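You operate a simulated robot arm through the tools that you are given. There is no shell and no other tool. Be economical: measure what you need, move in short steps, check, and stop when the job is done.

You are at the controls of a simulated two-armed robot. One attempt, no reset.

## Task
Take the tin from the slat conveyor and leave it on the black cover there. Then fetch the hand nut and set it on top of the gold foot valve. Then open the upper bench drawer, fetch the yellow pad from the dry end of the steel bench and set it in the inside of the upper bench drawer, then shut the drawer. Then put one of the round tokens from the dry end of the steel bench on the middle bay of the top shelf. Then put the elbow on the top of the vice bench. Then take the ribbed flange and put it on the top of the cream bench. The order counts. Set down upright: tin.

It is judged by the outcome, as a careful person would: the job done as asked, and still so three seconds after it is handed in. It fails if anything else is knocked over, pushed out of place, dropped, spilled or broken. Lids that push on must go on centred and level and be pressed home; caps that screw on are set level and turned clockwise until they are tight.

## Robot
Two 7-joint arms with two-finger parallel grippers on one trunk, on a base that drives. Base frame: it is fixed to the floor where the robot stands at the start and does not move with it; the origin is under the middle of the robot, x ahead of it, y to its left, z up; the surface under the hand at the start is at about z = 800. Readings come in mm, rad, newtons and seconds.
The left shoulder is at the start at [70, 188, 1240], the right one opposite. With the tool pointing down near the work surface each hand reaches from about 180 to 780 mm from the robot's upright axis, wherever it stands, measured 20 degrees to its own side. Places, roughly: cover [750, 500, 750]; elbow (8x8x5 cm) [-2200, -3100, 800]; foot valve (5x5x7 cm) [700, -700, 800]; hand nut (3x3x3 cm) [600, -600, 800]; inside of the upper bench drawer [2800, 1100, 600]; middle bay of the top shelf (119x24 cm) [1000, 680, 1280]; ribbed flange (8x8x5 cm) [-2100, -2900, 800]; round token (5x5x3 cm) [2700, 1000, 800]; tin [750, 0, 750]; top of the cream bench [-1300, -3800, 800]; top of the vice bench [-1200, 200, 800]; upper bench drawer [2700, 1100, 700]; yellow pad (9x6x4 cm) [2900, 1100, 800]. Payload 3.91 kg a hand.
The TCP of each hand is the grasp point between the finger pads, 30 mm short of the fingertips. In the tool frame z runs along the fingers and y along their closing line. The gripper opens to 110 mm. The fingers are 20 mm wide and 10 mm thick; the gripper's body (48 by 112 mm) begins 55 mm behind the TCP.
Orientation is that of the tool frame in the base frame, as a unit quaternion [w, x, y, z]. With the fingers straight down and closing along the base's y, the tool's x points along the base's -x, its y along +y and its z along -z.

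## Interface
- The arms move only by the tool play_rows. It takes "left_series", "right_series" or both (then of equal length, played together; a hand with none holds still); each is a list of rows, each a list of 7 numbers: the gripper command, from -1 (fully open) to 1 (shut), values between in proportion, then the shift along the tool's x, y, z in units of 300 mm (1.0 is 300 mm), then the turn, a rotation vector about the tool's x, y, z in units of 45 degrees (1.0 is 45 degrees). In form: [[claw, x, y, z, wx, wy, wz], ...]. A call has 1 to 12 rows; each row is the pose to reach, as a shift and turn from the pose commanded when the call began, along the tool's axes at that moment. A call with a number of a shift or a turn outside -1 to 1 is refused whole. Each row takes 0.2 s and may step no farther than 50 mm and 0.15 rad from the row before; otherwise, or with a gripper value out of range, the whole call is refused. A pose out of reach is approached as far as the arm can. The call stops where the force on the tool passes 40 N (or 10 N more than at its start, if that is more) or the arm is blocked; 0.2 s more then pass. The fingers move at their own pace (about 72 mm/s each) and stop on an object; they squeeze with about 22 N. The grip force told is the motor's: it shows also when the fingers shut on nothing. Time passes only in rows, and 0.2 s behind the last, so rows that repeat a pose let the fingers close. It gives the time, the measured TCP pose, the force on the tool (base axes), the opening and the grip force at its end, in the units of the frame above (readings bear some noise), with the torque about the TCP (base axes, N m) and any sound that the robot's microphone picked up, and new pictures: "views" is both (left out), scene, wrist or none (wrist: the cameras of the hands that moved).
- Cameras (640 x 400 px; columns grow to the right, rows downward): "scene" is now at [91.7, 35.2, 1424.8]; the picture's right is [0.67, -0.74, -0.00], its down [-0.69, -0.63, -0.36] and it looks along [0.27, 0.24, -0.93] (base axes); focal length 214 px, centre (320, 200). "left" rides on the left gripper at [72, -17, -103] in its tool frame; the picture's right is [0.23, 0.97, 0.00], its down [-0.76, 0.18, -0.62] and it looks along [-0.61, 0.14, 0.78] (tool axes); focal length 222 px, centre (320, 200). "right" rides on the right gripper at [72, 17, -103] in its tool frame; the picture's right is [-0.23, 0.97, 0.00], its down [-0.76, -0.18, -0.62] and it looks along [-0.61, -0.14, 0.78] (tool axes); focal length 222 px, centre (320, 200). There is no depth. A picture from a camera that has moved, and an enlarged one, comes with that camera's place and axes in the base frame and with its lens.
- move_column(by): slides the trunk up (or, below 0, down) by that many mm; the arms and the scene camera ride with it, the base frame stays. It gives what a move gives, with no picture.
- roll_base(legs): drives the robot by 1 to 6 legs, each [ahead, turn to the left] in mm and rad, along the robot's own axes; the way and the turn of a leg run together, so that a leg with both is an arc; at most 1500 mm and 3.142 rad a leg. The arms and the cameras ride along, it lands a little off, and it stops where it bumps. It gives what a move gives, and a new picture of the scene camera.
- aim_head(pan, tilt): turns the head with the scene camera to pan (to the left, within 1.501 rad either way) and tilt (down, from -0.506 to 1.204), counted from straight ahead of the robot. It gives what a move gives, and a new picture of the scene camera.
- zoom(camera, box): a new picture of the part [left, top, right, bottom] of that camera's present view, enlarged. It takes no simulated time.
- sign_off(): hands the job in; it is judged then, once.

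Work in short steps. Places have to be worked out from the pictures, the camera data and where the tool is seen: move nearer, look again, correct. Check each grasp and each placing, and mend what went wrong. You have 207 turns and 260 pictures in all, those below and enlarged ones among them. Open the grippers and draw the arms clear of the work before you hand the job in, unless the task says otherwise; then end with one line.

The tools are called after "Call:" as name(argument=value, ...) on one line, values as JSON. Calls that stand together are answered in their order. play_rows: Moves the arms, as the interface text tells. Its arguments: {"type":"object","properties":{"left_series":{"type":"array","items":{"type":"array","items":{"type":"number"}}},"right_series":{"type":"array","items":{"type":"array","items":{"type":"number"}}},"views":{"type":"string","enum":["both","scene","wrist","none"]}},"required":[]} The other tools are called the same way: move_column (by) slides the trunk up or down; roll_base (legs) drives the base; aim_head (pan, tilt) turns the head that bears the scene camera; zoom (camera, box) takes an enlarged picture of a part of a camera's view; sign_off () hands the job in.

At the start:

```text
clock: 0.0
left_position: [527.2, 22.3, 1086.9]
left_ee_rot: [0.001, 0.0, 1.0, -0.001]
left_force: [0.0, -0.1, -0.1]
left_ft_torque: [0.01, 0.01, 0.0]
left_opening: 109.9
left_grip_force: 0.0
right_position: [476.4, -450.7, 1117.3]
right_ee_rot: [0.001, 0.0, 1.0, 0.001]
right_force: [-0.3, -0.4, -0.4]
right_ft_torque: [0.01, -0.02, 0.01]
right_opening: 110.1
right_grip_force: 0.0
trunk travel left (down, up): [-750.0, 190.0]
robot x, y, heading: [-1.2, -0.7, -0.002]
head pan, tilt: [0.737, 1.201]
```

scene: 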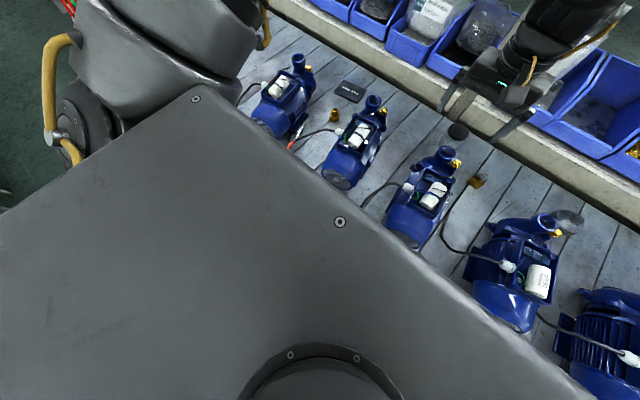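
right: 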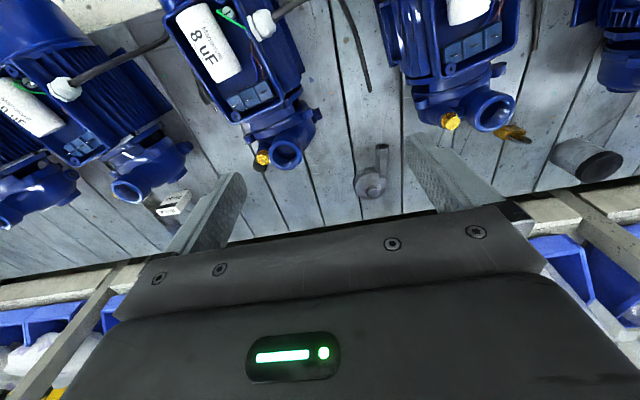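
left: 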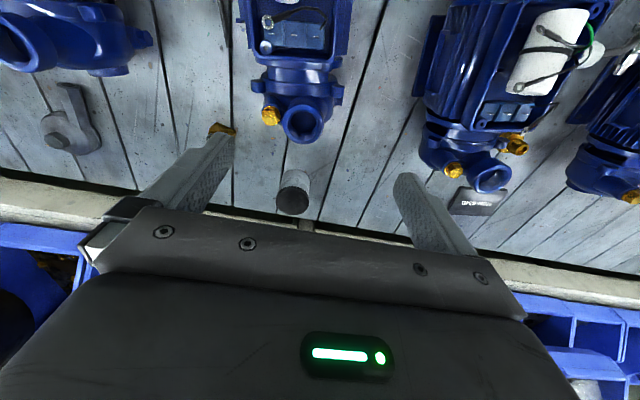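

The left wrist view shows a dark cylinder near [790, 14], probably the tin, and a black cover near [705, 480]. I'll zoom in on both.

Call:
zoom(camera="left", box=[200, 100, 360, 230])

Call:
zoom(camera="left", box=[400, 130, 560, 260])

Call:
aim_head(pan=0.0, tilt=0.8)

```text
3.08 times, centred on (280, 165) of left
camera zoom: at [454.6, 3.9, 1189.0], right [-0.23, 0.97, 0.0], down [0.76, 0.18, 0.62], along [0.61, 0.14, -0.78], focal length 684 px, centre (443, 308)
```

zoom: 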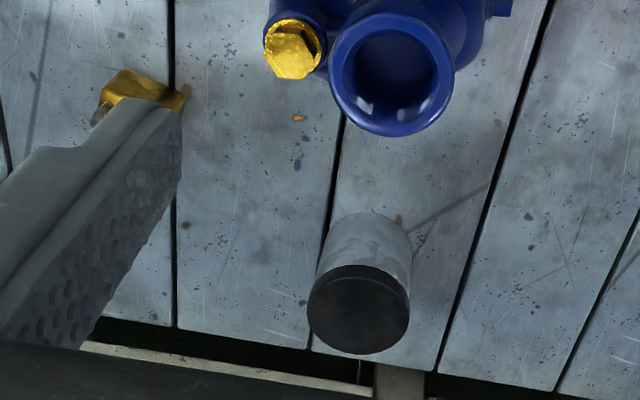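

```text
3.08 times, centred on (480, 195) of left
camera zoom: at [454.6, 3.9, 1189.0], right [-0.23, 0.97, 0.0], down [0.76, 0.18, 0.62], along [0.61, 0.14, -0.78], focal length 684 px, centre (-172, 215)
```

zoom: 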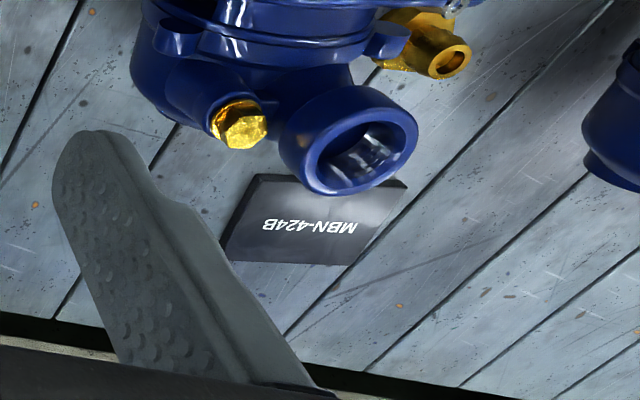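

```text
clock: 1.1
left_position: [528.0, 20.2, 1087.2]
left_ee_rot: [0.0, 0.0, 1.0, 0.0]
left_force: [-0.4, 0.4, -0.3]
left_ft_torque: [0.03, -0.03, -0.02]
left_opening: 109.8
left_grip_force: 0.1
right_position: [475.3, -451.4, 1118.3]
right_ee_rot: [0.0, 0.0, 1.0, 0.0]
right_force: [0.4, 0.0, -0.5]
right_ft_torque: [-0.02, -0.02, -0.01]
right_opening: 109.8
right_grip_force: 0.0
trunk travel left (down, up): [-750.0, 190.0]
robot x, y, heading: [1.4, 0.3, -0.001]
head pan, tilt: [0.0, 0.799]
camera scene: at [130.9, -2.3, 1452.4], right [0.0, -1.0, 0.0], down [-0.72, 0.0, -0.7], along [0.7, 0.0, -0.72], focal length 214 px, centre (320, 200)
```

scene: 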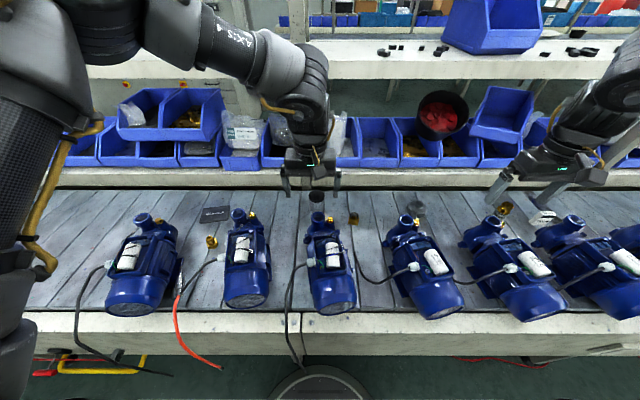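

The tin is upright at about [761, 12], roughly 70 mm across with its top near z 815. The cover lies at about [705, 480]. Turning the base right by 0.5 rad should bring both within the left arm's reach.

Call:
roll_base(legs=[[0, -0.5]])

```text
clock: 2.9
left_position: [474.0, -233.3, 1085.8]
left_ee_rot: [0.0, 0.247, 0.969, 0.001]
left_force: [0.0, 1.1, 0.1]
left_ft_torque: [-0.01, -0.05, -0.03]
left_opening: 109.8
left_grip_force: 0.1
right_position: [202.1, -624.1, 1117.4]
right_ee_rot: [0.0, 0.247, 0.969, 0.0]
right_force: [-0.2, 0.5, -0.7]
right_ft_torque: [0.0, 0.03, -0.02]
right_opening: 110.0
right_grip_force: 0.0
trunk travel left (down, up): [-750.0, 190.0]
robot x, y, heading: [-2.8, -1.2, -0.504]
head pan, tilt: [0.0, 0.799]
camera scene: at [115.1, -64.8, 1452.5], right [-0.48, -0.88, 0.0], down [-0.63, 0.34, -0.7], along [0.61, -0.33, -0.72], focal length 214 px, centre (320, 200)
```

scene: 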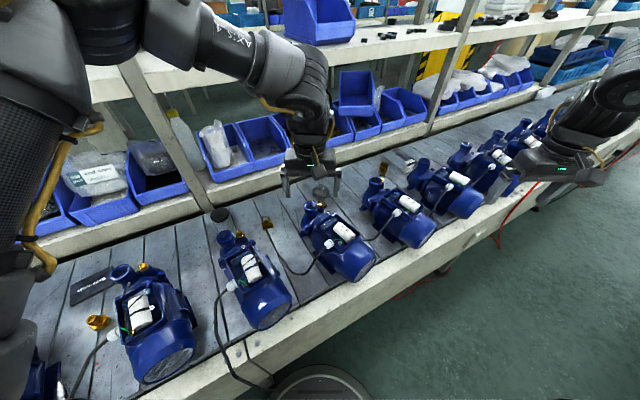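

I'll move the left hand toward a point above the tin in two stages, staying high. The remaining offset in the tool frame is about [-135, 352, 120] mm.

Call:
play_rows(left_series=[[-1, -0.055, 0.143, 0, 0, 0, 0], [-1, -0.109, 0.286, 0, 0, 0, 0], [-1, -0.164, 0.429, 0, 0, 0, 0], [-1, -0.219, 0.571, 0, 0, 0, 0], [-1, -0.274, 0.714, 0, 0, 0, 0], [-1, -0.328, 0.857, 0, 0, 0, 0], [-1, -0.383, 1.0, 0, 0, 0, 0]], views="wrist")

```text
clock: 4.5
left_position: [512.6, -140.8, 1084.2]
left_ee_rot: [0.001, 0.246, 0.969, 0.0]
left_force: [0.3, 0.0, -0.5]
left_ft_torque: [-0.01, -0.01, -0.01]
left_opening: 109.9
left_grip_force: 0.1
left hand out of reach, approached as far as the arm can: row 2, 3, 4, 5, 6, 7
right_position: [202.3, -622.9, 1118.0]
right_ee_rot: [0.0, 0.247, 0.969, 0.0]
right_force: [0.6, -0.3, 0.2]
right_ft_torque: [-0.04, 0.01, 0.01]
right_opening: 109.7
right_grip_force: 0.0
trunk travel left (down, up): [-750.0, 190.0]
robot x, y, heading: [1.0, -1.5, -0.497]
head pan, tilt: [0.0, 0.799]
camera left: at [441.2, -121.8, 1185.4], right [0.26, 0.96, 0.0], down [0.75, -0.21, 0.62], along [0.6, -0.17, -0.78], focal length 222 px, centre (320, 200)
```

left: 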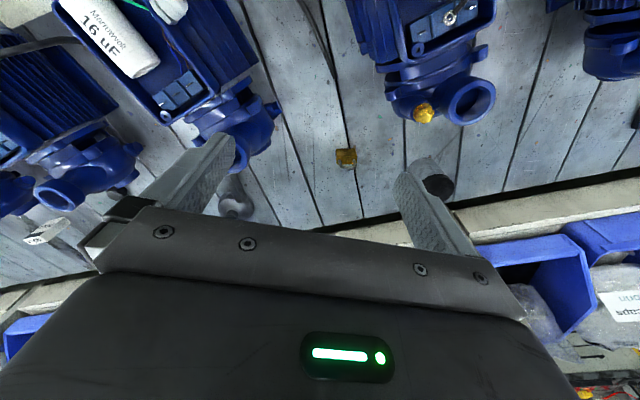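

At this height the arm stops well short of the tin. I'll lower the hand to about z 960, still above the pumps, and try again from there.

Call:
play_rows(left_series=[[-1, 0, 0, 0.14, 0, 0, 0], [-1, 0, 0, 0.28, 0, 0, 0], [-1, 0, 0, 0.41, 0, 0, 0]], views="none")

```text
clock: 5.3
left_position: [505.4, -145.0, 961.5]
left_ee_rot: [0.001, 0.245, 0.97, 0.0]
left_force: [1.2, 0.0, 0.4]
left_ft_torque: [-0.01, -0.01, -0.01]
left_opening: 109.7
left_grip_force: 0.0
left hand out of reach, approached as far as the arm can: row 3
right_position: [202.8, -624.3, 1116.5]
right_ee_rot: [-0.001, 0.248, 0.969, 0.001]
right_force: [0.2, -0.2, -0.2]
right_ft_torque: [0.04, 0.01, -0.01]
right_opening: 109.9
right_grip_force: 0.0
trunk travel left (down, up): [-750.0, 190.0]
robot x, y, heading: [-4.5, 1.4, -0.501]
head pan, tilt: [0.0, 0.799]
```

Reach is still blocked, so a wrist joint may be at its limit. I'll test moving left while yawing the tool with the arm's swing.

Call:
play_rows(left_series=[[-1, 0, 0.1, 0, 0, 0, -0.18], [-1, 0, 0.2, 0, 0, 0, -0.36], [-1, 0, 0.3, 0, 0, 0, -0.54]], views="scene")

```text
clock: 6.1
left_position: [547.8, -67.0, 960.8]
left_ee_rot: [0.001, 0.036, 0.999, 0.0]
left_force: [4.4, -11.0, -0.4]
left_ft_torque: [-0.3, -0.13, -0.42]
left_opening: 103.9
left_grip_force: 0.1
right_position: [202.1, -624.1, 1116.7]
right_ee_rot: [-0.001, 0.247, 0.969, 0.001]
right_force: [0.2, 0.8, -0.1]
right_ft_torque: [0.01, 0.0, 0.01]
right_opening: 109.9
right_grip_force: 0.0
trunk travel left (down, up): [-750.0, 190.0]
robot x, y, heading: [1.9, -2.1, -0.503]
head pan, tilt: [0.0, 0.799]
camera scene: at [115.8, -66.4, 1452.5], right [-0.48, -0.88, 0.0], down [-0.63, 0.34, -0.7], along [0.61, -0.33, -0.72], focal length 214 px, centre (320, 200)
```

scene: 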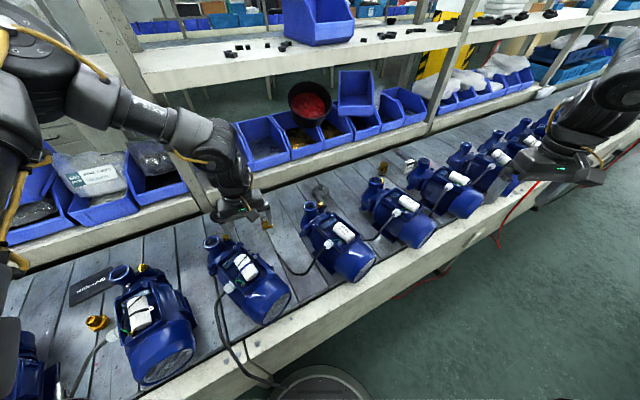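

The left finger has touched something with 11 N along -y, most likely a pump outlet. I'll back off and rise.

Call:
play_rows(left_series=[[-1, 0, -0.06, 0, 0, 0, 0], [-1, 0, -0.1, -0.03, 0, 0, 0], [-1, 0, -0.1, -0.15, 0, 0, 0], [-1, 0, -0.1, -0.3, 0, 0, 0]], views="both")

```text
clock: 7.1
left_position: [542.4, -94.7, 1053.8]
left_ee_rot: [0.0, 0.038, 0.999, 0.0]
left_force: [-1.1, -0.5, -0.2]
left_ft_torque: [0.01, -0.02, 0.02]
left_opening: 109.8
left_grip_force: 0.0
right_position: [200.7, -623.3, 1118.5]
right_ee_rot: [0.0, 0.247, 0.969, 0.0]
right_force: [0.1, 0.1, 0.9]
right_ft_torque: [0.02, -0.02, 0.01]
right_opening: 109.9
right_grip_force: 0.1
trunk travel left (down, up): [-750.0, 190.0]
robot x, y, heading: [4.5, -1.4, -0.504]
head pan, tilt: [0.0, 0.799]
camera scene: at [113.5, -64.5, 1452.5], right [-0.48, -0.88, 0.0], down [-0.63, 0.34, -0.7], along [0.61, -0.33, -0.72], focal length 214 px, centre (320, 200)
camera left: at [470.1, -106.6, 1155.2], right [-0.15, 0.99, 0.0], down [0.77, 0.12, 0.62], along [0.62, 0.1, -0.78], focal length 222 px, centre (320, 200)
```

scene: 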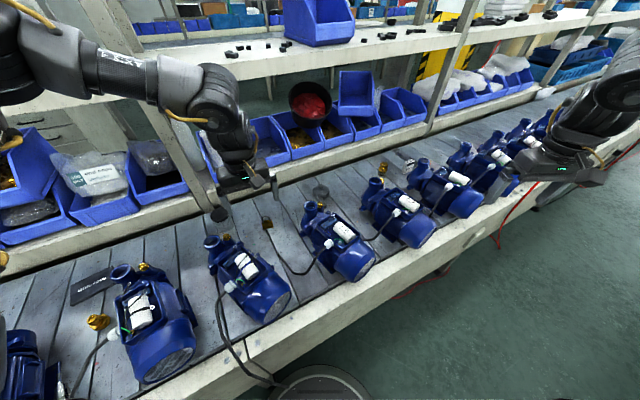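
left: 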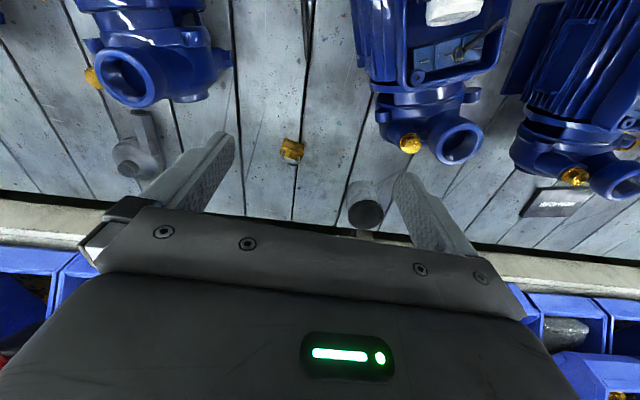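

Comparing the two views puts the belt at about z 810 and the tin at [716, 12] with its top near z 870. The pump outlets reach about z 950–1000. I'll move the left hand over the tin at z 1055.

Call:
play_rows(left_series=[[-1, -0.11, 0.08, 0, 0, 0, 0], [-1, -0.22, 0.16, 0, 0, 0, 0], [-1, -0.33, 0.24, 0, 0, 0, 0], [-1, -0.44, 0.32, 0, 0, 0, 0], [-1, -0.55, 0.4, 0, 0, 0, 0]], views="both")

```text
clock: 8.3
left_position: [616.6, -42.9, 1048.4]
left_ee_rot: [0.001, 0.036, 0.999, 0.0]
left_force: [1.0, -0.2, 0.5]
left_ft_torque: [-0.01, -0.05, 0.03]
left_opening: 110.0
left_grip_force: 0.1
left hand out of reach, approached as far as the arm can: row 3, 4, 5
right_position: [201.3, -622.9, 1117.4]
right_ee_rot: [0.0, 0.247, 0.969, 0.0]
right_force: [-0.6, -0.7, 0.0]
right_ft_torque: [0.0, -0.02, -0.01]
right_opening: 110.2
right_grip_force: 0.1
trunk travel left (down, up): [-750.0, 190.0]
robot x, y, heading: [-1.6, -0.5, -0.499]
head pan, tilt: [0.0, 0.799]
camera scene: at [114.3, -65.0, 1452.5], right [-0.48, -0.88, 0.0], down [-0.63, 0.34, -0.7], along [0.61, -0.33, -0.72], focal length 214 px, centre (320, 200)
camera left: at [543.4, -54.8, 1150.4], right [-0.16, 0.99, 0.0], down [0.77, 0.12, 0.63], along [0.62, 0.1, -0.78], focal length 222 px, centre (320, 200)
```

scene: 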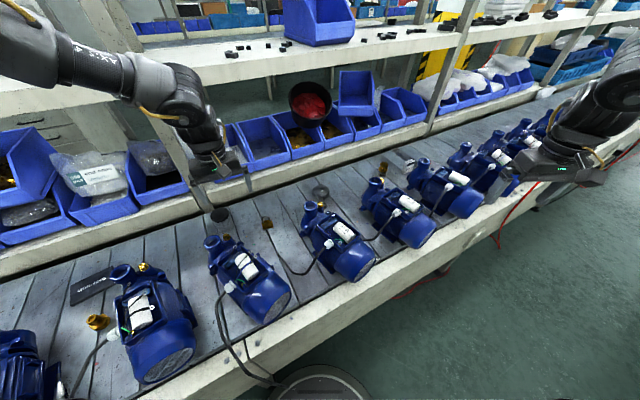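
left: 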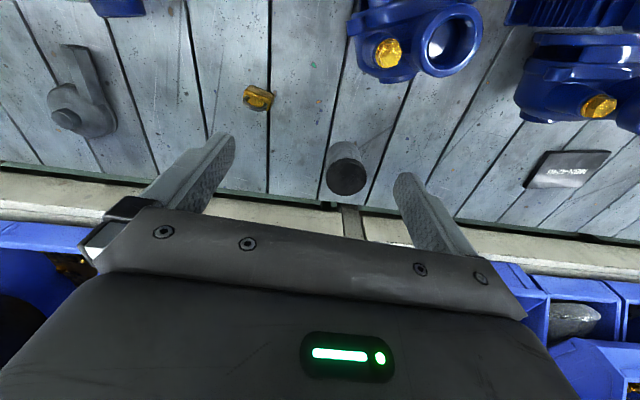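

The tin's top comes out at [711, 12, 878], but the hand is still too high relative to the shoulder to reach it. Raising the trunk lets the arm work lower relative to the shoulder without dropping among the pumps.

Call:
move_column(by=150)

Call:
play_rows(left_series=[[-1, 0, 0, 0.15, 0, 0, 0], [-1, 0, 0, 0.3, 0, 0, 0], [-1, 0, 0, 0.45, 0, 0, 0], [-1, -0.1, 0.06, 0.45, 0, 0, 0], [-1, -0.2, 0.12, 0.45, 0, 0, 0], [-1, -0.3, 0.18, 0.45, 0, 0, 0]], views="wrist")

```text
clock: 10.1
left_position: [617.7, -43.6, 1199.0]
left_ee_rot: [0.0, 0.036, 0.999, 0.0]
left_force: [0.5, -0.4, -0.1]
left_ft_torque: [-0.01, 0.01, 0.04]
left_opening: 110.0
left_grip_force: 0.1
right_position: [202.2, -623.8, 1267.2]
right_ee_rot: [0.001, 0.247, 0.969, 0.0]
right_force: [-0.3, 0.1, 0.4]
right_ft_torque: [0.01, -0.02, 0.01]
right_opening: 109.8
right_grip_force: 0.2
trunk travel left (down, up): [-900.0, 40.0]
robot x, y, heading: [2.0, -0.8, -0.496]
head pan, tilt: [0.0, 0.799]
```

```text
clock: 11.5
left_position: [615.0, -45.9, 1063.4]
left_ee_rot: [0.002, 0.033, 0.999, 0.0]
left_force: [0.0, 0.1, -0.1]
left_ft_torque: [0.04, 0.05, 0.0]
left_opening: 109.8
left_grip_force: 0.0
left hand out of reach, approached as far as the arm can: row 3, 4, 5, 6
right_position: [201.7, -624.0, 1267.3]
right_ee_rot: [0.0, 0.247, 0.969, 0.0]
right_force: [0.9, -0.6, 0.4]
right_ft_torque: [0.01, 0.03, 0.01]
right_opening: 109.8
right_grip_force: 0.0
trunk travel left (down, up): [-900.0, 40.0]
robot x, y, heading: [-0.2, -0.1, -0.504]
head pan, tilt: [0.0, 0.799]
camera left: at [541.5, -56.9, 1164.7], right [-0.16, 0.99, 0.0], down [0.77, 0.13, 0.63], along [0.62, 0.1, -0.78], focal length 222 px, centre (320, 200)
```

left: 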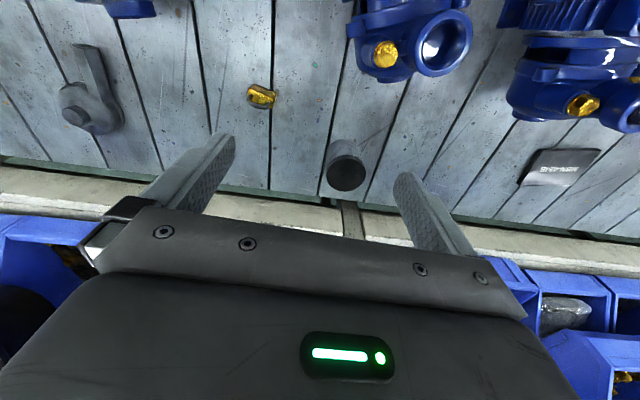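

The limit looks like a wrist joint rather than extension. I'll yaw the tool further left and then try descending and extending.

Call:
play_rows(left_series=[[-1, 0, 0, 0, 0, 0, -0.18], [-1, 0, 0, 0, 0, 0, -0.36], [-1, 0, 0, 0, 0, 0, -0.54], [-1, -0.1, 0.06, 0, 0, 0, -0.7], [-1, -0.2, 0.12, 0, 0, 0, -0.7], [-1, -0.3, 0.18, 0, 0, 0, -0.7]], views="wrist")

```text
clock: 12.9
left_position: [709.2, 5.0, 1062.7]
left_ee_rot: [0.0, -0.238, 0.971, 0.001]
left_force: [0.0, 0.8, 0.0]
left_ft_torque: [0.02, 0.0, -0.01]
left_opening: 109.9
left_grip_force: 0.1
right_position: [201.9, -623.0, 1266.7]
right_ee_rot: [0.0, 0.247, 0.969, 0.0]
right_force: [-0.1, 0.7, 0.2]
right_ft_torque: [0.01, 0.02, 0.01]
right_opening: 109.9
right_grip_force: 0.0
trunk travel left (down, up): [-900.0, 40.0]
robot x, y, heading: [0.7, -1.8, -0.498]
head pan, tilt: [0.0, 0.799]
camera left: at [651.8, -43.9, 1164.8], right [-0.65, 0.76, 0.0], down [0.59, 0.51, 0.62], along [0.47, 0.41, -0.78], focal length 222 px, centre (320, 200)
```

left: 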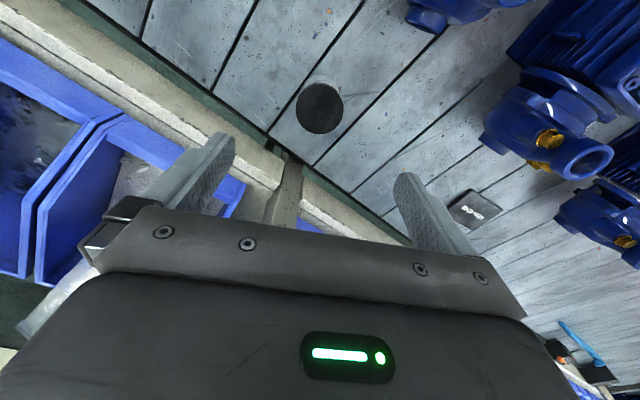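

Yawing fixed the reach problem. The tin is at [714, 11]. I'll shift a few mm and descend to z 856.

Call:
play_rows(left_series=[[-1, -0.023, 0.013, 0.1, 0, 0, 0], [-1, -0.023, 0.013, 0.25, 0, 0, 0], [-1, -0.023, 0.013, 0.4, 0, 0, 0], [-1, -0.023, 0.013, 0.55, 0, 0, 0], [-1, -0.023, 0.013, 0.69, 0, 0, 0]], views="both")

```text
clock: 14.1
left_position: [714.6, 11.0, 858.1]
left_ee_rot: [0.001, -0.236, 0.972, -0.001]
left_force: [0.1, -0.1, 0.4]
left_ft_torque: [-0.02, -0.01, 0.02]
left_opening: 110.0
left_grip_force: 0.0
right_position: [202.0, -623.5, 1267.1]
right_ee_rot: [-0.001, 0.247, 0.969, 0.0]
right_force: [0.4, -0.4, 0.9]
right_ft_torque: [0.02, 0.0, -0.03]
right_opening: 110.1
right_grip_force: 0.0
trunk travel left (down, up): [-900.0, 40.0]
robot x, y, heading: [1.1, 1.4, -0.495]
head pan, tilt: [0.0, 0.799]
camera scene: at [116.1, -65.4, 1602.5], right [-0.48, -0.88, 0.0], down [-0.63, 0.34, -0.7], along [0.61, -0.33, -0.72], focal length 214 px, centre (320, 200)
camera left: at [656.9, -36.6, 958.5], right [-0.65, 0.76, 0.0], down [0.59, 0.51, 0.62], along [0.47, 0.41, -0.78], focal length 222 px, centre (320, 200)
```

scene: 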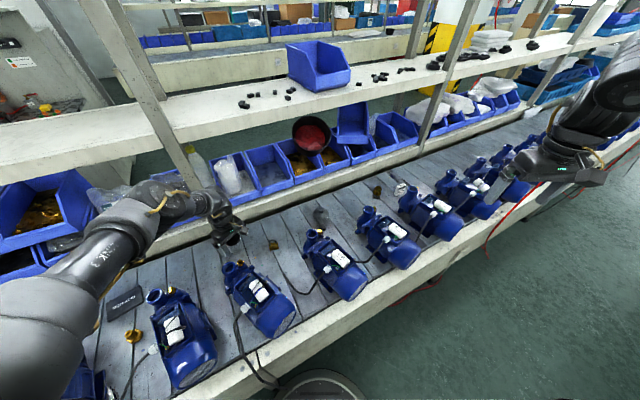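
left: 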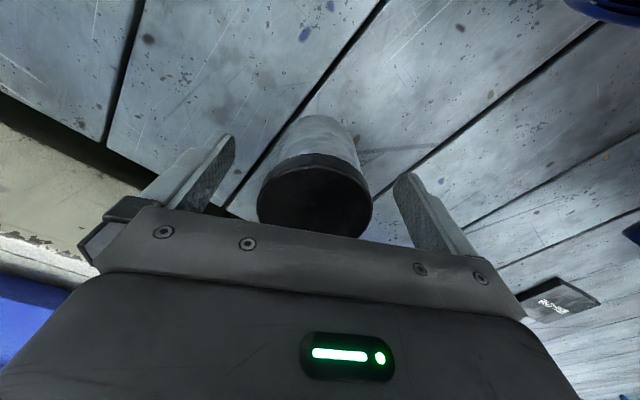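

The tin sits between the fingers, with the belt at about z 814. I'll lower 7 mm, shift 6 mm along tool x and close.

Call:
play_rows(left_series=[[-1, 0.02, 0, 0.023, 0, 0, 0], [0, 0.02, 0, 0.023, 0, 0, 0], [0.7, 0.02, 0, 0.023, 0, 0, 0], [1, 0.02, 0, 0.023, 0, 0, 0], [1, 0.02, 0, 0.023, 0, 0, 0], [1, 0.02, 0, 0.023, 0, 0, 0]], views="wrist")

```text
clock: 15.5
left_position: [706.4, 8.9, 850.2]
left_ee_rot: [0.001, -0.237, 0.972, 0.0]
left_force: [-0.3, 0.9, 0.1]
left_ft_torque: [0.0, 0.02, -0.03]
left_opening: 60.7
left_grip_force: 22.0
right_position: [201.3, -623.9, 1266.6]
right_ee_rot: [-0.001, 0.247, 0.969, 0.0]
right_force: [0.6, 0.0, 0.3]
right_ft_torque: [0.01, -0.01, 0.01]
right_opening: 110.0
right_grip_force: 0.0
trunk travel left (down, up): [-900.0, 40.0]
robot x, y, heading: [0.0, 0.4, -0.502]
head pan, tilt: [0.0, 0.799]
camera left: at [651.1, -39.8, 951.9], right [-0.65, 0.76, 0.0], down [0.59, 0.51, 0.62], along [0.47, 0.4, -0.78], focal length 222 px, centre (320, 200)
```

left: 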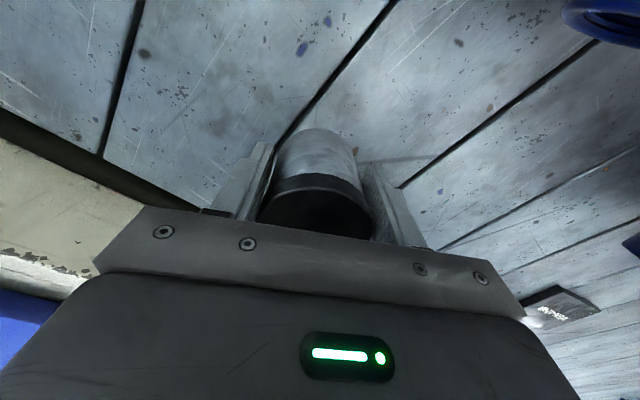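

The grip is firm at 60.7 mm. I'll lift 120 mm, then carry the tin along the belt's far side while yawing left.

Call:
play_rows(left_series=[[1, 0, 0, -0.13, 0, 0, 0], [1, 0, 0, -0.27, 0, 0, 0], [1, 0, 0, -0.4, 0, 0, 0], [1, -0.053, 0.123, -0.4, 0, 0, -0.12], [1, -0.106, 0.246, -0.4, 0, 0, -0.24], [1, -0.159, 0.369, -0.4, 0, 0, -0.36], [1, -0.212, 0.492, -0.4, 0, 0, -0.48], [1, -0.263, 0.613, -0.4, 0, 0, -0.6]], views="both")

```text
clock: 17.3
left_position: [693.8, 210.1, 968.3]
left_ee_rot: [0.0, -0.457, 0.889, -0.002]
left_force: [-0.4, 0.6, -1.9]
left_ft_torque: [0.03, 0.01, 0.02]
left_opening: 60.8
left_grip_force: 22.0
right_position: [202.5, -620.7, 1269.1]
right_ee_rot: [-0.001, 0.247, 0.969, -0.001]
right_force: [0.0, -0.3, -0.1]
right_ft_torque: [-0.05, -0.01, 0.01]
right_opening: 110.0
right_grip_force: 0.0
trunk travel left (down, up): [-900.0, 40.0]
robot x, y, heading: [2.1, -1.2, -0.496]
head pan, tilt: [0.0, 0.799]
camera scene: at [115.3, -60.9, 1602.6], right [-0.48, -0.88, 0.0], down [-0.63, 0.34, -0.7], along [0.61, -0.34, -0.72], focal length 214 px, centre (320, 200)
camera left: at [665.0, 140.5, 1070.8], right [-0.92, 0.38, 0.0], down [0.3, 0.72, 0.62], along [0.24, 0.57, -0.78], focal length 222 px, centre (320, 200)
```

scene: 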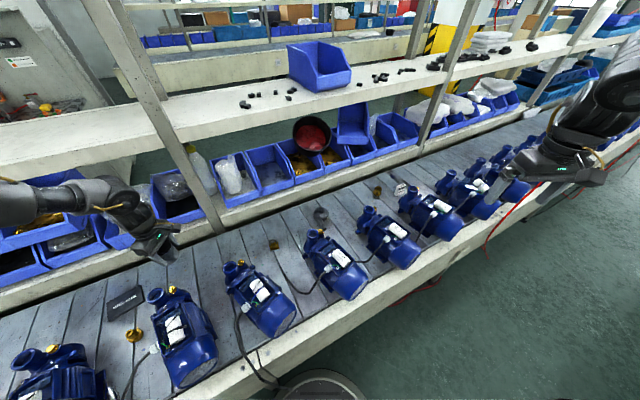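
left: 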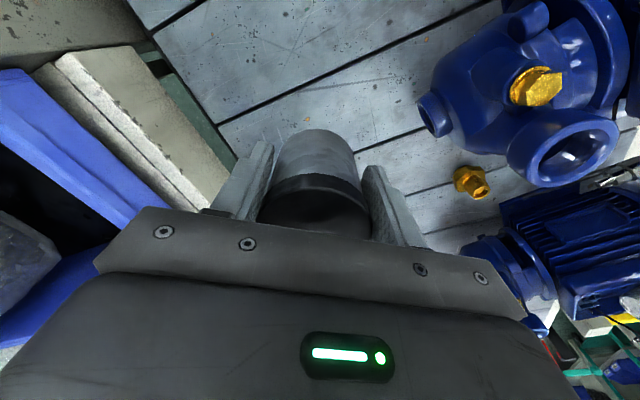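

Next I'll aim the head at the cover to fix its position while the tin is held high.

Call:
aim_head(pan=1.15, tilt=0.85)

Call:
zoom(camera="scene", box=[220, 130, 420, 255])

```text
clock: 18.6
left_position: [692.8, 206.0, 969.4]
left_ee_rot: [0.0, -0.457, 0.889, -0.001]
left_force: [0.3, 0.4, -2.6]
left_ft_torque: [0.0, 0.03, 0.01]
left_opening: 60.8
left_grip_force: 22.2
right_position: [203.3, -623.4, 1267.5]
right_ee_rot: [0.0, 0.247, 0.969, 0.0]
right_force: [-0.3, 0.5, -0.2]
right_ft_torque: [0.01, -0.01, -0.04]
right_opening: 109.9
right_grip_force: 0.1
trunk travel left (down, up): [-900.0, 40.0]
robot x, y, heading: [0.7, 0.6, -0.502]
head pan, tilt: [1.15, 0.85]
camera scene: at [106.9, 21.5, 1598.4], right [0.61, -0.8, 0.0], down [-0.6, -0.45, -0.66], along [0.53, 0.4, -0.75], focal length 214 px, centre (320, 200)
```

scene: 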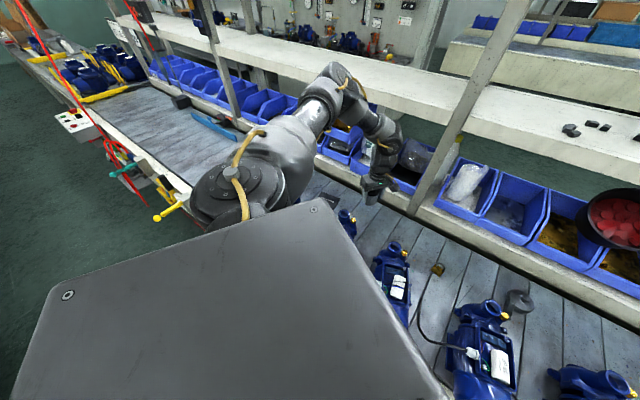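

```text
3.20 times, centred on (320, 192) of scene
camera zoom: at [106.9, 21.5, 1598.4], right [0.61, -0.8, 0.0], down [-0.6, -0.45, -0.66], along [0.53, 0.4, -0.75], focal length 686 px, centre (320, 224)
```

zoom: 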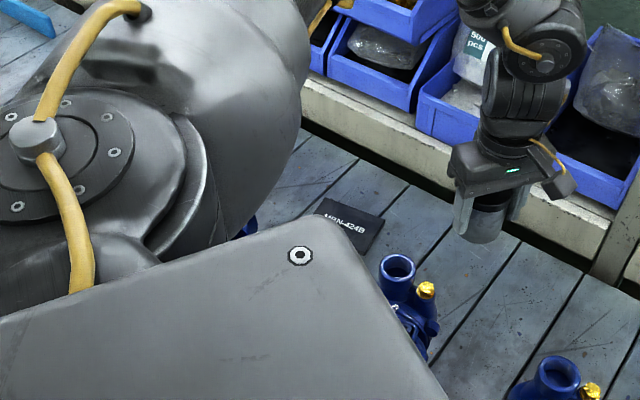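

From three corners the cover is about 105 × 78 mm, centred near [675, 403]. I'll carry the tin above it at the current height.

Call:
play_rows(left_series=[[1, -0.1, 0.087, 0, 0, 0, 0], [1, -0.2, 0.173, 0, 0, 0, 0], [1, -0.3, 0.26, 0, 0, 0, 0], [1, -0.4, 0.346, 0, 0, 0, 0], [1, -0.494, 0.432, 0, 0, 0, 0]], views="wrist")

Call:
aim_head(pan=0.5, tilt=0.85)

```text
clock: 19.8
left_position: [672.2, 377.3, 955.0]
left_ee_rot: [0.001, -0.461, 0.888, 0.0]
left_force: [0.7, -0.7, -3.0]
left_ft_torque: [-0.04, 0.02, 0.0]
left_opening: 60.9
left_grip_force: 21.7
left hand out of reach, approached as far as the arm can: row 5
right_position: [202.2, -621.9, 1268.4]
right_ee_rot: [0.0, 0.247, 0.969, 0.0]
right_force: [-0.1, 0.9, -0.3]
right_ft_torque: [-0.01, -0.01, 0.01]
right_opening: 110.1
right_grip_force: 0.1
trunk travel left (down, up): [-900.0, 40.0]
robot x, y, heading: [1.2, -2.4, -0.499]
head pan, tilt: [1.15, 0.85]
camera left: at [643.7, 308.3, 1056.9], right [-0.93, 0.37, 0.0], down [0.29, 0.72, 0.62], along [0.23, 0.58, -0.78], focal length 222 px, centre (320, 200)
```

left: 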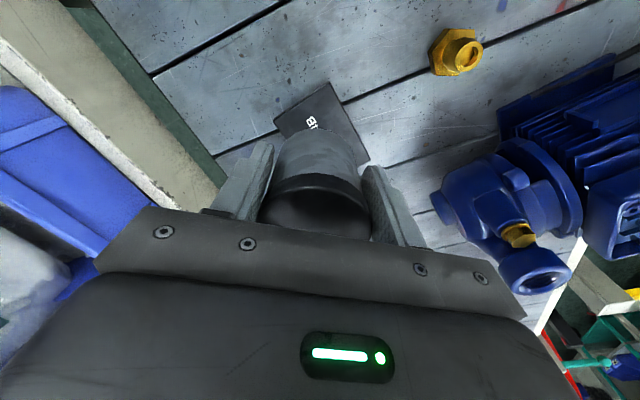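

```text
clock: 20.9
left_position: [672.1, 377.1, 956.9]
left_ee_rot: [0.001, -0.461, 0.887, 0.001]
left_force: [-0.9, 0.2, -2.7]
left_ft_torque: [-0.04, 0.01, 0.01]
left_opening: 60.9
left_grip_force: 22.2
right_position: [201.4, -623.4, 1267.1]
right_ee_rot: [0.0, 0.247, 0.969, 0.0]
right_force: [-1.0, -0.1, 0.7]
right_ft_torque: [-0.02, 0.0, 0.0]
right_opening: 110.0
right_grip_force: 0.0
trunk travel left (down, up): [-900.0, 40.0]
robot x, y, heading: [1.7, -1.0, -0.495]
head pan, tilt: [0.499, 0.85]
camera scene: at [122.5, -26.0, 1598.4], right [0.0, -1.0, 0.0], down [-0.75, 0.0, -0.66], along [0.66, 0.0, -0.75], focal length 214 px, centre (320, 200)
```

scene: 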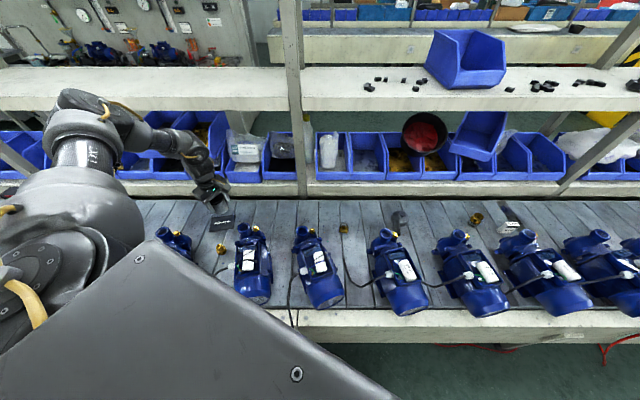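

The wrist view corners put the cover's centre at about [678, 410]. I'll confirm with a zoom from the scene camera.

Call:
zoom(camera="scene", box=[160, 150, 288, 230])

```text
5.00 times, centred on (224, 190) of scene
camera zoom: at [122.5, -26.0, 1598.4], right [0.0, -1.0, 0.0], down [-0.75, 0.0, -0.66], along [0.66, 0.0, -0.75], focal length 1072 px, centre (800, 250)
```

zoom: 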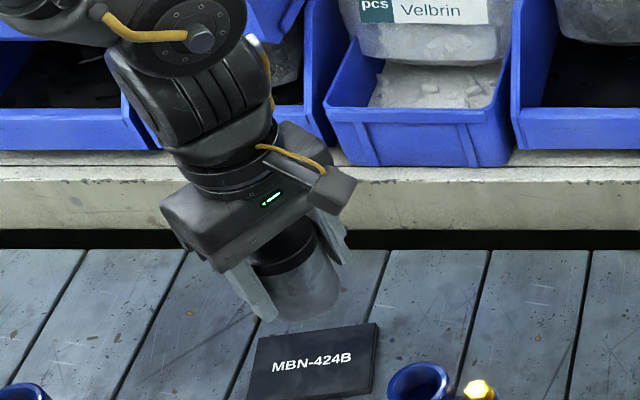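

The scene zoom agrees at [677, 407]. I'll shift there with some extra yaw and descend to z 880.

Call:
play_rows(left_series=[[1, 0, 0, 0, 0, 0, -0.15], [1, 0, 0, 0, 0, 0, -0.3], [1, -0.047, 0.023, 0, 0, 0, -0.4], [1, -0.094, 0.046, 0, 0, 0, -0.4], [1, -0.094, 0.046, 0.12, 0, 0, -0.4], [1, -0.094, 0.046, 0.25, 0, 0, -0.4]], views="none")

Call:
zoom(camera="scene", box=[160, 160, 288, 240])

```text
clock: 22.3
left_position: [675.9, 408.4, 879.6]
left_ee_rot: [-0.001, -0.59, 0.807, 0.0]
left_force: [-0.3, 0.9, -1.4]
left_ft_torque: [-0.02, 0.0, -0.02]
left_opening: 60.5
left_grip_force: 22.2
right_position: [202.8, -623.9, 1267.9]
right_ee_rot: [-0.001, 0.247, 0.969, 0.0]
right_force: [0.0, -0.3, 0.8]
right_ft_torque: [0.03, 0.0, 0.0]
right_opening: 109.9
right_grip_force: 0.0
trunk travel left (down, up): [-900.0, 40.0]
robot x, y, heading: [-1.3, 6.0, -0.501]
head pan, tilt: [0.499, 0.85]
```

```text
5.00 times, centred on (224, 200) of scene
camera zoom: at [124.7, -25.8, 1598.3], right [0.0, -1.0, 0.0], down [-0.75, 0.0, -0.66], along [0.66, 0.0, -0.75], focal length 1072 px, centre (800, 200)
```

zoom: 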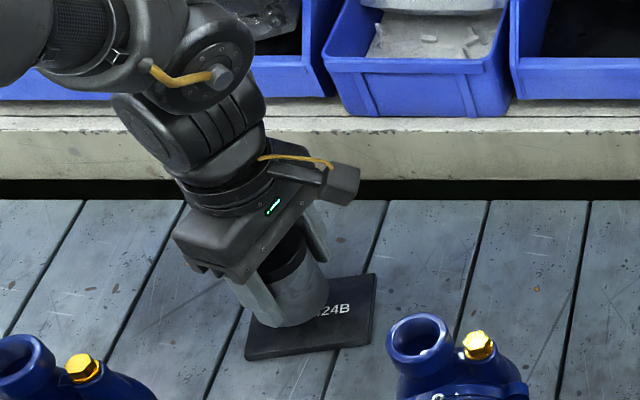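

The tin is centred in x and about 8 mm too far in +y. I'll correct that and lower slowly until it touches.

Call:
play_rows(left_series=[[1, 0.022, -0.003, 0.0, 0, 0, 0], [1, 0.022, -0.003, 0.02, 0, 0, 0], [1, 0.022, -0.003, 0.033, 0, 0, 0], [1, 0.022, -0.003, 0.047, 0, 0, 0], [1, 0.022, -0.003, 0.057, 0, 0, 0]], views="none")

Call:
zoom(camera="scene", box=[180, 180, 276, 240])

```text
clock: 23.5
left_position: [676.5, 401.7, 864.0]
left_ee_rot: [0.0, -0.591, 0.807, -0.001]
left_force: [0.1, 0.1, -3.0]
left_ft_torque: [-0.02, 0.0, 0.03]
left_opening: 60.9
left_grip_force: 22.0
right_position: [202.1, -623.2, 1267.2]
right_ee_rot: [0.0, 0.247, 0.969, 0.0]
right_force: [-0.5, 0.0, 0.4]
right_ft_torque: [0.01, -0.02, -0.03]
right_opening: 110.1
right_grip_force: 0.1
trunk travel left (down, up): [-900.0, 40.0]
robot x, y, heading: [-2.0, 1.2, -0.498]
head pan, tilt: [0.499, 0.85]
```

```text
6.67 times, centred on (228, 210) of scene
camera zoom: at [123.2, -25.9, 1598.4], right [0.0, -1.0, 0.0], down [-0.75, 0.0, -0.66], along [0.66, 0.0, -0.75], focal length 1430 px, centre (933, 133)
```

zoom: 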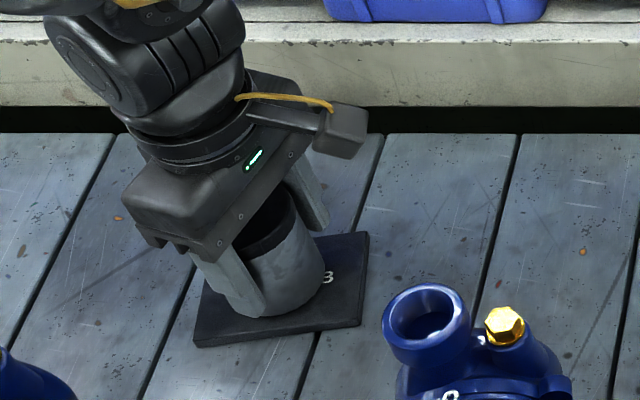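

Centring in y is good. I'll shift 3 mm in -x and lower the last few mm.

Call:
play_rows(left_series=[[1, 0.003, 0.01, 0, 0, 0, 0], [1, 0.003, 0.01, 0.01, 0, 0, 0], [1, 0.003, 0.01, 0.02, 0, 0, 0], [1, 0.003, 0.01, 0.028, 0, 0, 0]], views="none")

Call:
zoom(camera="scene", box=[196, 190, 260, 230])

```text
clock: 24.5
left_position: [672.9, 401.6, 859.0]
left_ee_rot: [0.003, -0.591, 0.807, 0.0]
left_force: [2.0, 1.6, 18.9]
left_ft_torque: [0.27, 0.24, -0.03]
left_opening: 60.4
left_grip_force: 21.8
right_position: [197.8, -624.8, 1268.5]
right_ee_rot: [0.001, 0.247, 0.969, 0.0]
right_force: [0.3, -0.2, 0.1]
right_ft_torque: [-0.03, 0.0, 0.0]
right_opening: 110.4
right_grip_force: 0.1
trunk travel left (down, up): [-900.0, 40.0]
robot x, y, heading: [-1.7, 2.5, -0.496]
head pan, tilt: [0.499, 0.85]
```

```text
10.00 times, centred on (228, 210) of scene
camera zoom: at [119.1, -27.8, 1599.1], right [0.0, -1.0, 0.0], down [-0.75, 0.0, -0.66], along [0.66, 0.0, -0.75], focal length 2145 px, centre (1240, 100)
```

zoom: 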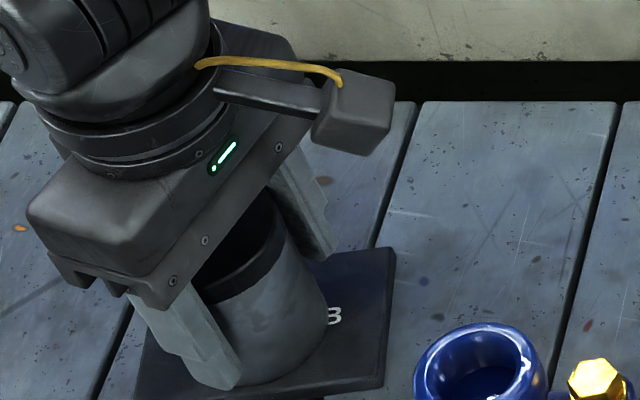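

It has landed, with 19 N at z 859. I'll relieve 1.5 mm, open the fingers, then rise straight up.

Call:
play_rows(left_series=[[1, 0, 0, -0.012, 0, 0, 0], [0.3, 0, 0, -0.012, 0, 0, 0], [-0.3, 0, 0, -0.012, 0, 0, 0], [-1, 0, 0, -0.012, 0, 0, 0], [-1, 0, 0, -0.012, 0, 0, 0], [-1, 0, 0, -0.1, 0, 0, 0], [-1, 0, 0, -0.25, 0, 0, 0], [-1, 0, 0, -0.4, 0, 0, 0], [-1, 0, 0, -0.55, 0, 0, 0]], views="wrist")

Call:
zoom(camera="scene", box=[180, 180, 276, 240])

```text
clock: 26.5
left_position: [673.4, 399.7, 1021.0]
left_ee_rot: [0.001, -0.59, 0.807, -0.001]
left_force: [-0.5, 0.2, 0.6]
left_ft_torque: [-0.04, 0.02, -0.01]
left_opening: 110.0
left_grip_force: 0.1
right_position: [201.1, -622.6, 1267.9]
right_ee_rot: [0.0, 0.247, 0.969, 0.001]
right_force: [-0.8, 0.3, 0.4]
right_ft_torque: [0.0, -0.01, 0.0]
right_opening: 110.5
right_grip_force: 0.1
trunk travel left (down, up): [-900.0, 40.0]
robot x, y, heading: [0.6, -1.5, -0.5]
head pan, tilt: [0.499, 0.85]
camera left: at [666.3, 326.3, 1123.5], right [-1.0, 0.08, 0.0], down [0.06, 0.78, 0.62], along [0.05, 0.62, -0.78], focal length 222 px, centre (320, 200)
```

left: 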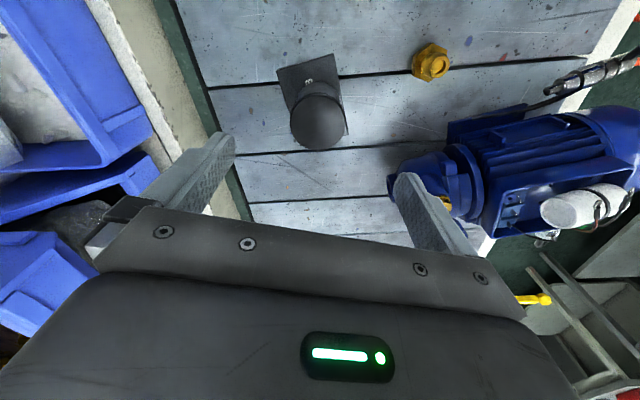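

```text
6.67 times, centred on (228, 210) of scene
camera zoom: at [121.4, -26.2, 1598.5], right [0.0, -1.0, 0.0], down [-0.75, 0.0, -0.66], along [0.66, 0.0, -0.75], focal length 1430 px, centre (933, 133)
```

zoom: 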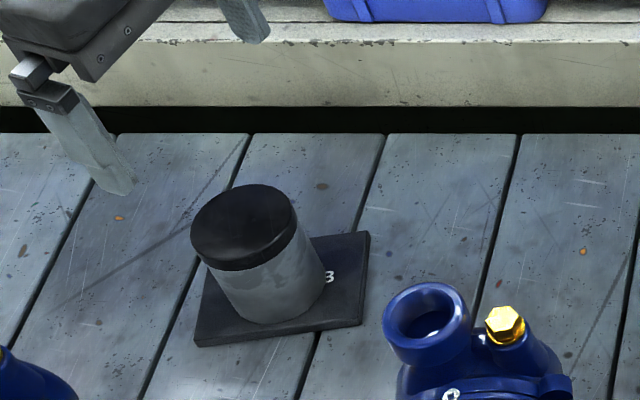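

The tin stands upright, well within the cover. Next I'll look for the hand nut and foot valve on the right side.

Call:
aim_head(pan=-0.35, tilt=0.75)

Call:
zoom(camera="scene", box=[210, 90, 370, 190])

```text
clock: 27.6
left_position: [674.0, 400.6, 1019.7]
left_ee_rot: [0.001, -0.59, 0.807, -0.001]
left_force: [0.1, 0.2, -0.4]
left_ft_torque: [-0.02, -0.01, -0.02]
left_opening: 109.9
left_grip_force: 0.0
right_position: [201.5, -623.9, 1267.4]
right_ee_rot: [0.0, 0.247, 0.969, 0.0]
right_force: [-0.2, 0.3, -0.1]
right_ft_torque: [0.02, 0.04, 0.01]
right_opening: 110.1
right_grip_force: 0.1
trunk travel left (down, up): [-900.0, 40.0]
robot x, y, heading: [-1.9, -1.5, -0.501]
head pan, tilt: [-0.351, 0.75]
camera scene: at [98.8, -88.2, 1606.5], right [-0.75, -0.66, 0.0], down [-0.45, 0.51, -0.73], along [0.48, -0.55, -0.68], focal length 214 px, centre (320, 200)
```

scene: 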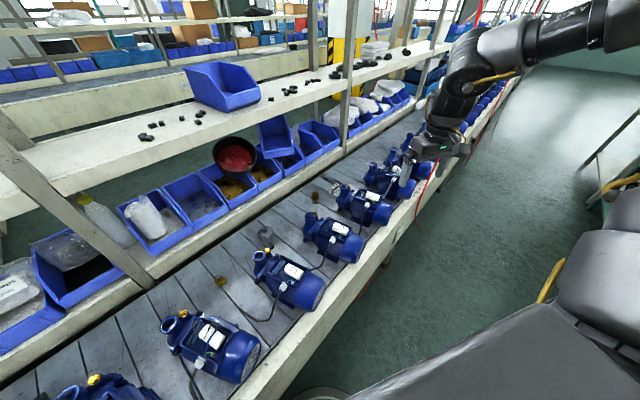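

```text
4.00 times, centred on (290, 140) of scene
camera zoom: at [98.8, -88.2, 1606.5], right [-0.75, -0.66, 0.0], down [-0.45, 0.51, -0.73], along [0.48, -0.55, -0.68], focal length 858 px, centre (440, 440)
```

zoom: 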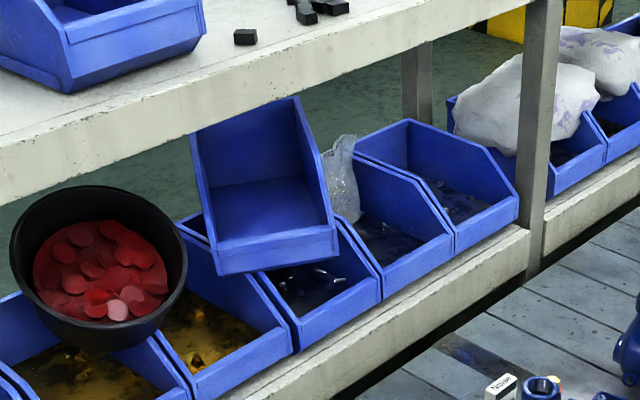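

I'll zoom on the belt area further right to find the nut and the gold foot valve.

Call:
zoom(camera="scene", box=[290, 150, 418, 230])

Call:
zoom(camera="scene", box=[370, 70, 498, 150])

```text
5.00 times, centred on (354, 190) of scene
camera zoom: at [98.8, -88.2, 1606.5], right [-0.75, -0.66, 0.0], down [-0.45, 0.51, -0.73], along [0.48, -0.55, -0.68], focal length 1072 px, centre (150, 250)
```

zoom: 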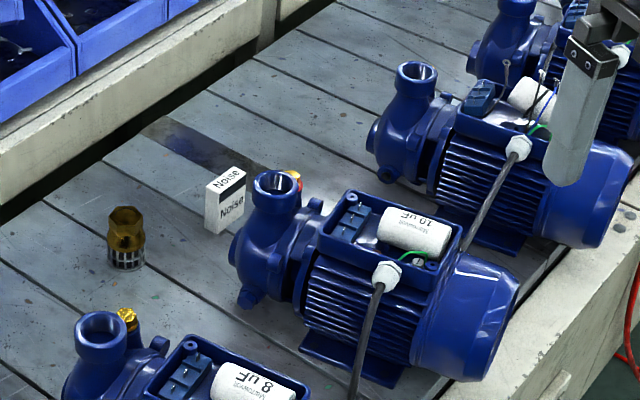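

```text
5.00 times, centred on (434, 110) of scene
camera zoom: at [98.8, -88.2, 1606.5], right [-0.75, -0.66, 0.0], down [-0.45, 0.51, -0.73], along [0.48, -0.55, -0.68], focal length 1072 px, centre (-250, 650)
```

zoom: 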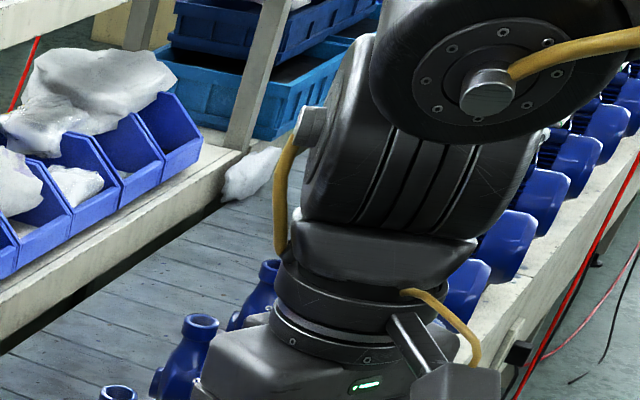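

The foot valve, brass with a strainer cage, is near [665, -697] with its top at about z 885. The nut may be hidden behind a pump outlet, so I'll check the right wrist camera.

Call:
zoom(camera="right", box=[320, 100, 640, 300])

```text
2.00 times, centred on (480, 200) of right
camera zoom: at [146.4, -574.1, 1370.6], right [0.67, 0.75, 0.0], down [0.58, -0.52, 0.62], along [0.46, -0.41, -0.78], focal length 444 px, centre (0, 200)
```

zoom: 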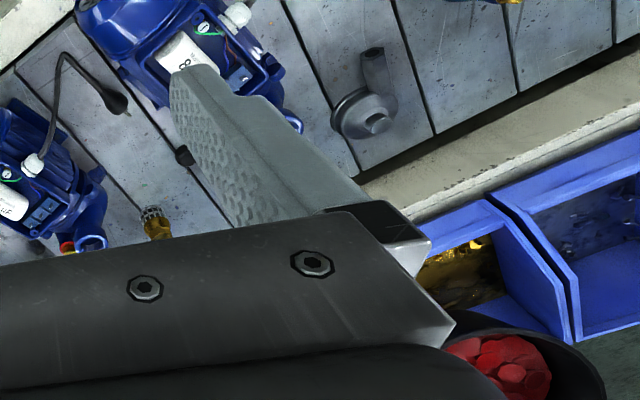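

A small dark nut shows near [592, -604], out of reach from here. I'll raise and fold the left arm in first, then shift the base along the conveyor.

Call:
play_rows(left_series=[[-1, 0, 0, -0.16, 0, 0, 0], [-1, 0, 0, -0.33, 0, 0, 0], [-1, 0.14, 0.03, -0.33, 0, 0, 0.14], [-1, 0.28, 0.06, -0.33, 0, 0, 0.28], [-1, 0.42, 0.09, -0.33, 0, 0, 0.42], [-1, 0.56, 0.12, -0.33, 0, 0, 0.56], [-1, 0.7, 0.15, -0.33, 0, 0, 0.7], [-1, 0.84, 0.17, -0.33, 0, 0, 0.85], [-1, 0.97, 0.19, -0.33, 0, 0, 1.0]], views="scene")

```text
refused: row 2 steps farther than a row can; nothing moved
```

Row 2 stepped slightly over 50 mm, so I'll fix that.

Call:
play_rows(left_series=[[-1, 0, 0, -0.16, 0, 0, 0], [-1, 0, 0, -0.32, 0, 0, 0], [-1, 0.14, 0.03, -0.32, 0, 0, 0.14], [-1, 0.28, 0.06, -0.32, 0, 0, 0.28], [-1, 0.42, 0.09, -0.32, 0, 0, 0.42], [-1, 0.56, 0.12, -0.32, 0, 0, 0.56], [-1, 0.7, 0.15, -0.32, 0, 0, 0.7], [-1, 0.84, 0.17, -0.32, 0, 0, 0.85], [-1, 0.97, 0.19, -0.32, 0, 0, 1.0]], views="scene")

```text
clock: 29.6
left_position: [530.4, 137.1, 1117.7]
left_ee_rot: [0.001, -0.236, 0.972, 0.0]
left_force: [-0.3, -0.3, -0.2]
left_ft_torque: [0.04, -0.01, 0.03]
left_opening: 110.1
left_grip_force: 0.1
right_position: [202.9, -625.6, 1265.4]
right_ee_rot: [0.0, 0.247, 0.969, 0.001]
right_force: [-0.3, 0.4, -0.5]
right_ft_torque: [-0.02, 0.03, 0.0]
right_opening: 110.2
right_grip_force: 0.1
trunk travel left (down, up): [-900.0, 40.0]
robot x, y, heading: [-0.4, 0.3, -0.499]
head pan, tilt: [-0.351, 0.75]
camera scene: at [99.0, -91.3, 1606.3], right [-0.75, -0.66, 0.0], down [-0.45, 0.51, -0.73], along [0.48, -0.55, -0.68], focal length 214 px, centre (320, 200)
```

scene: 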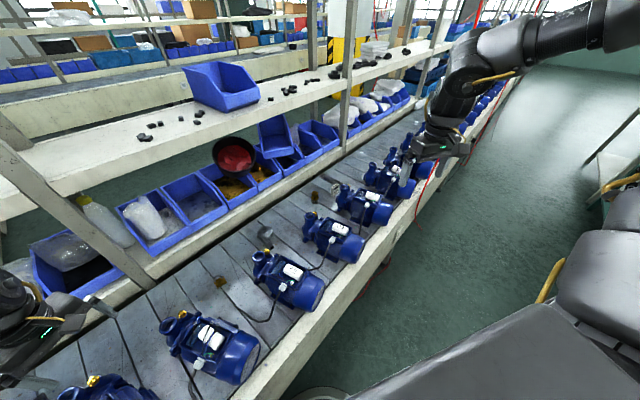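

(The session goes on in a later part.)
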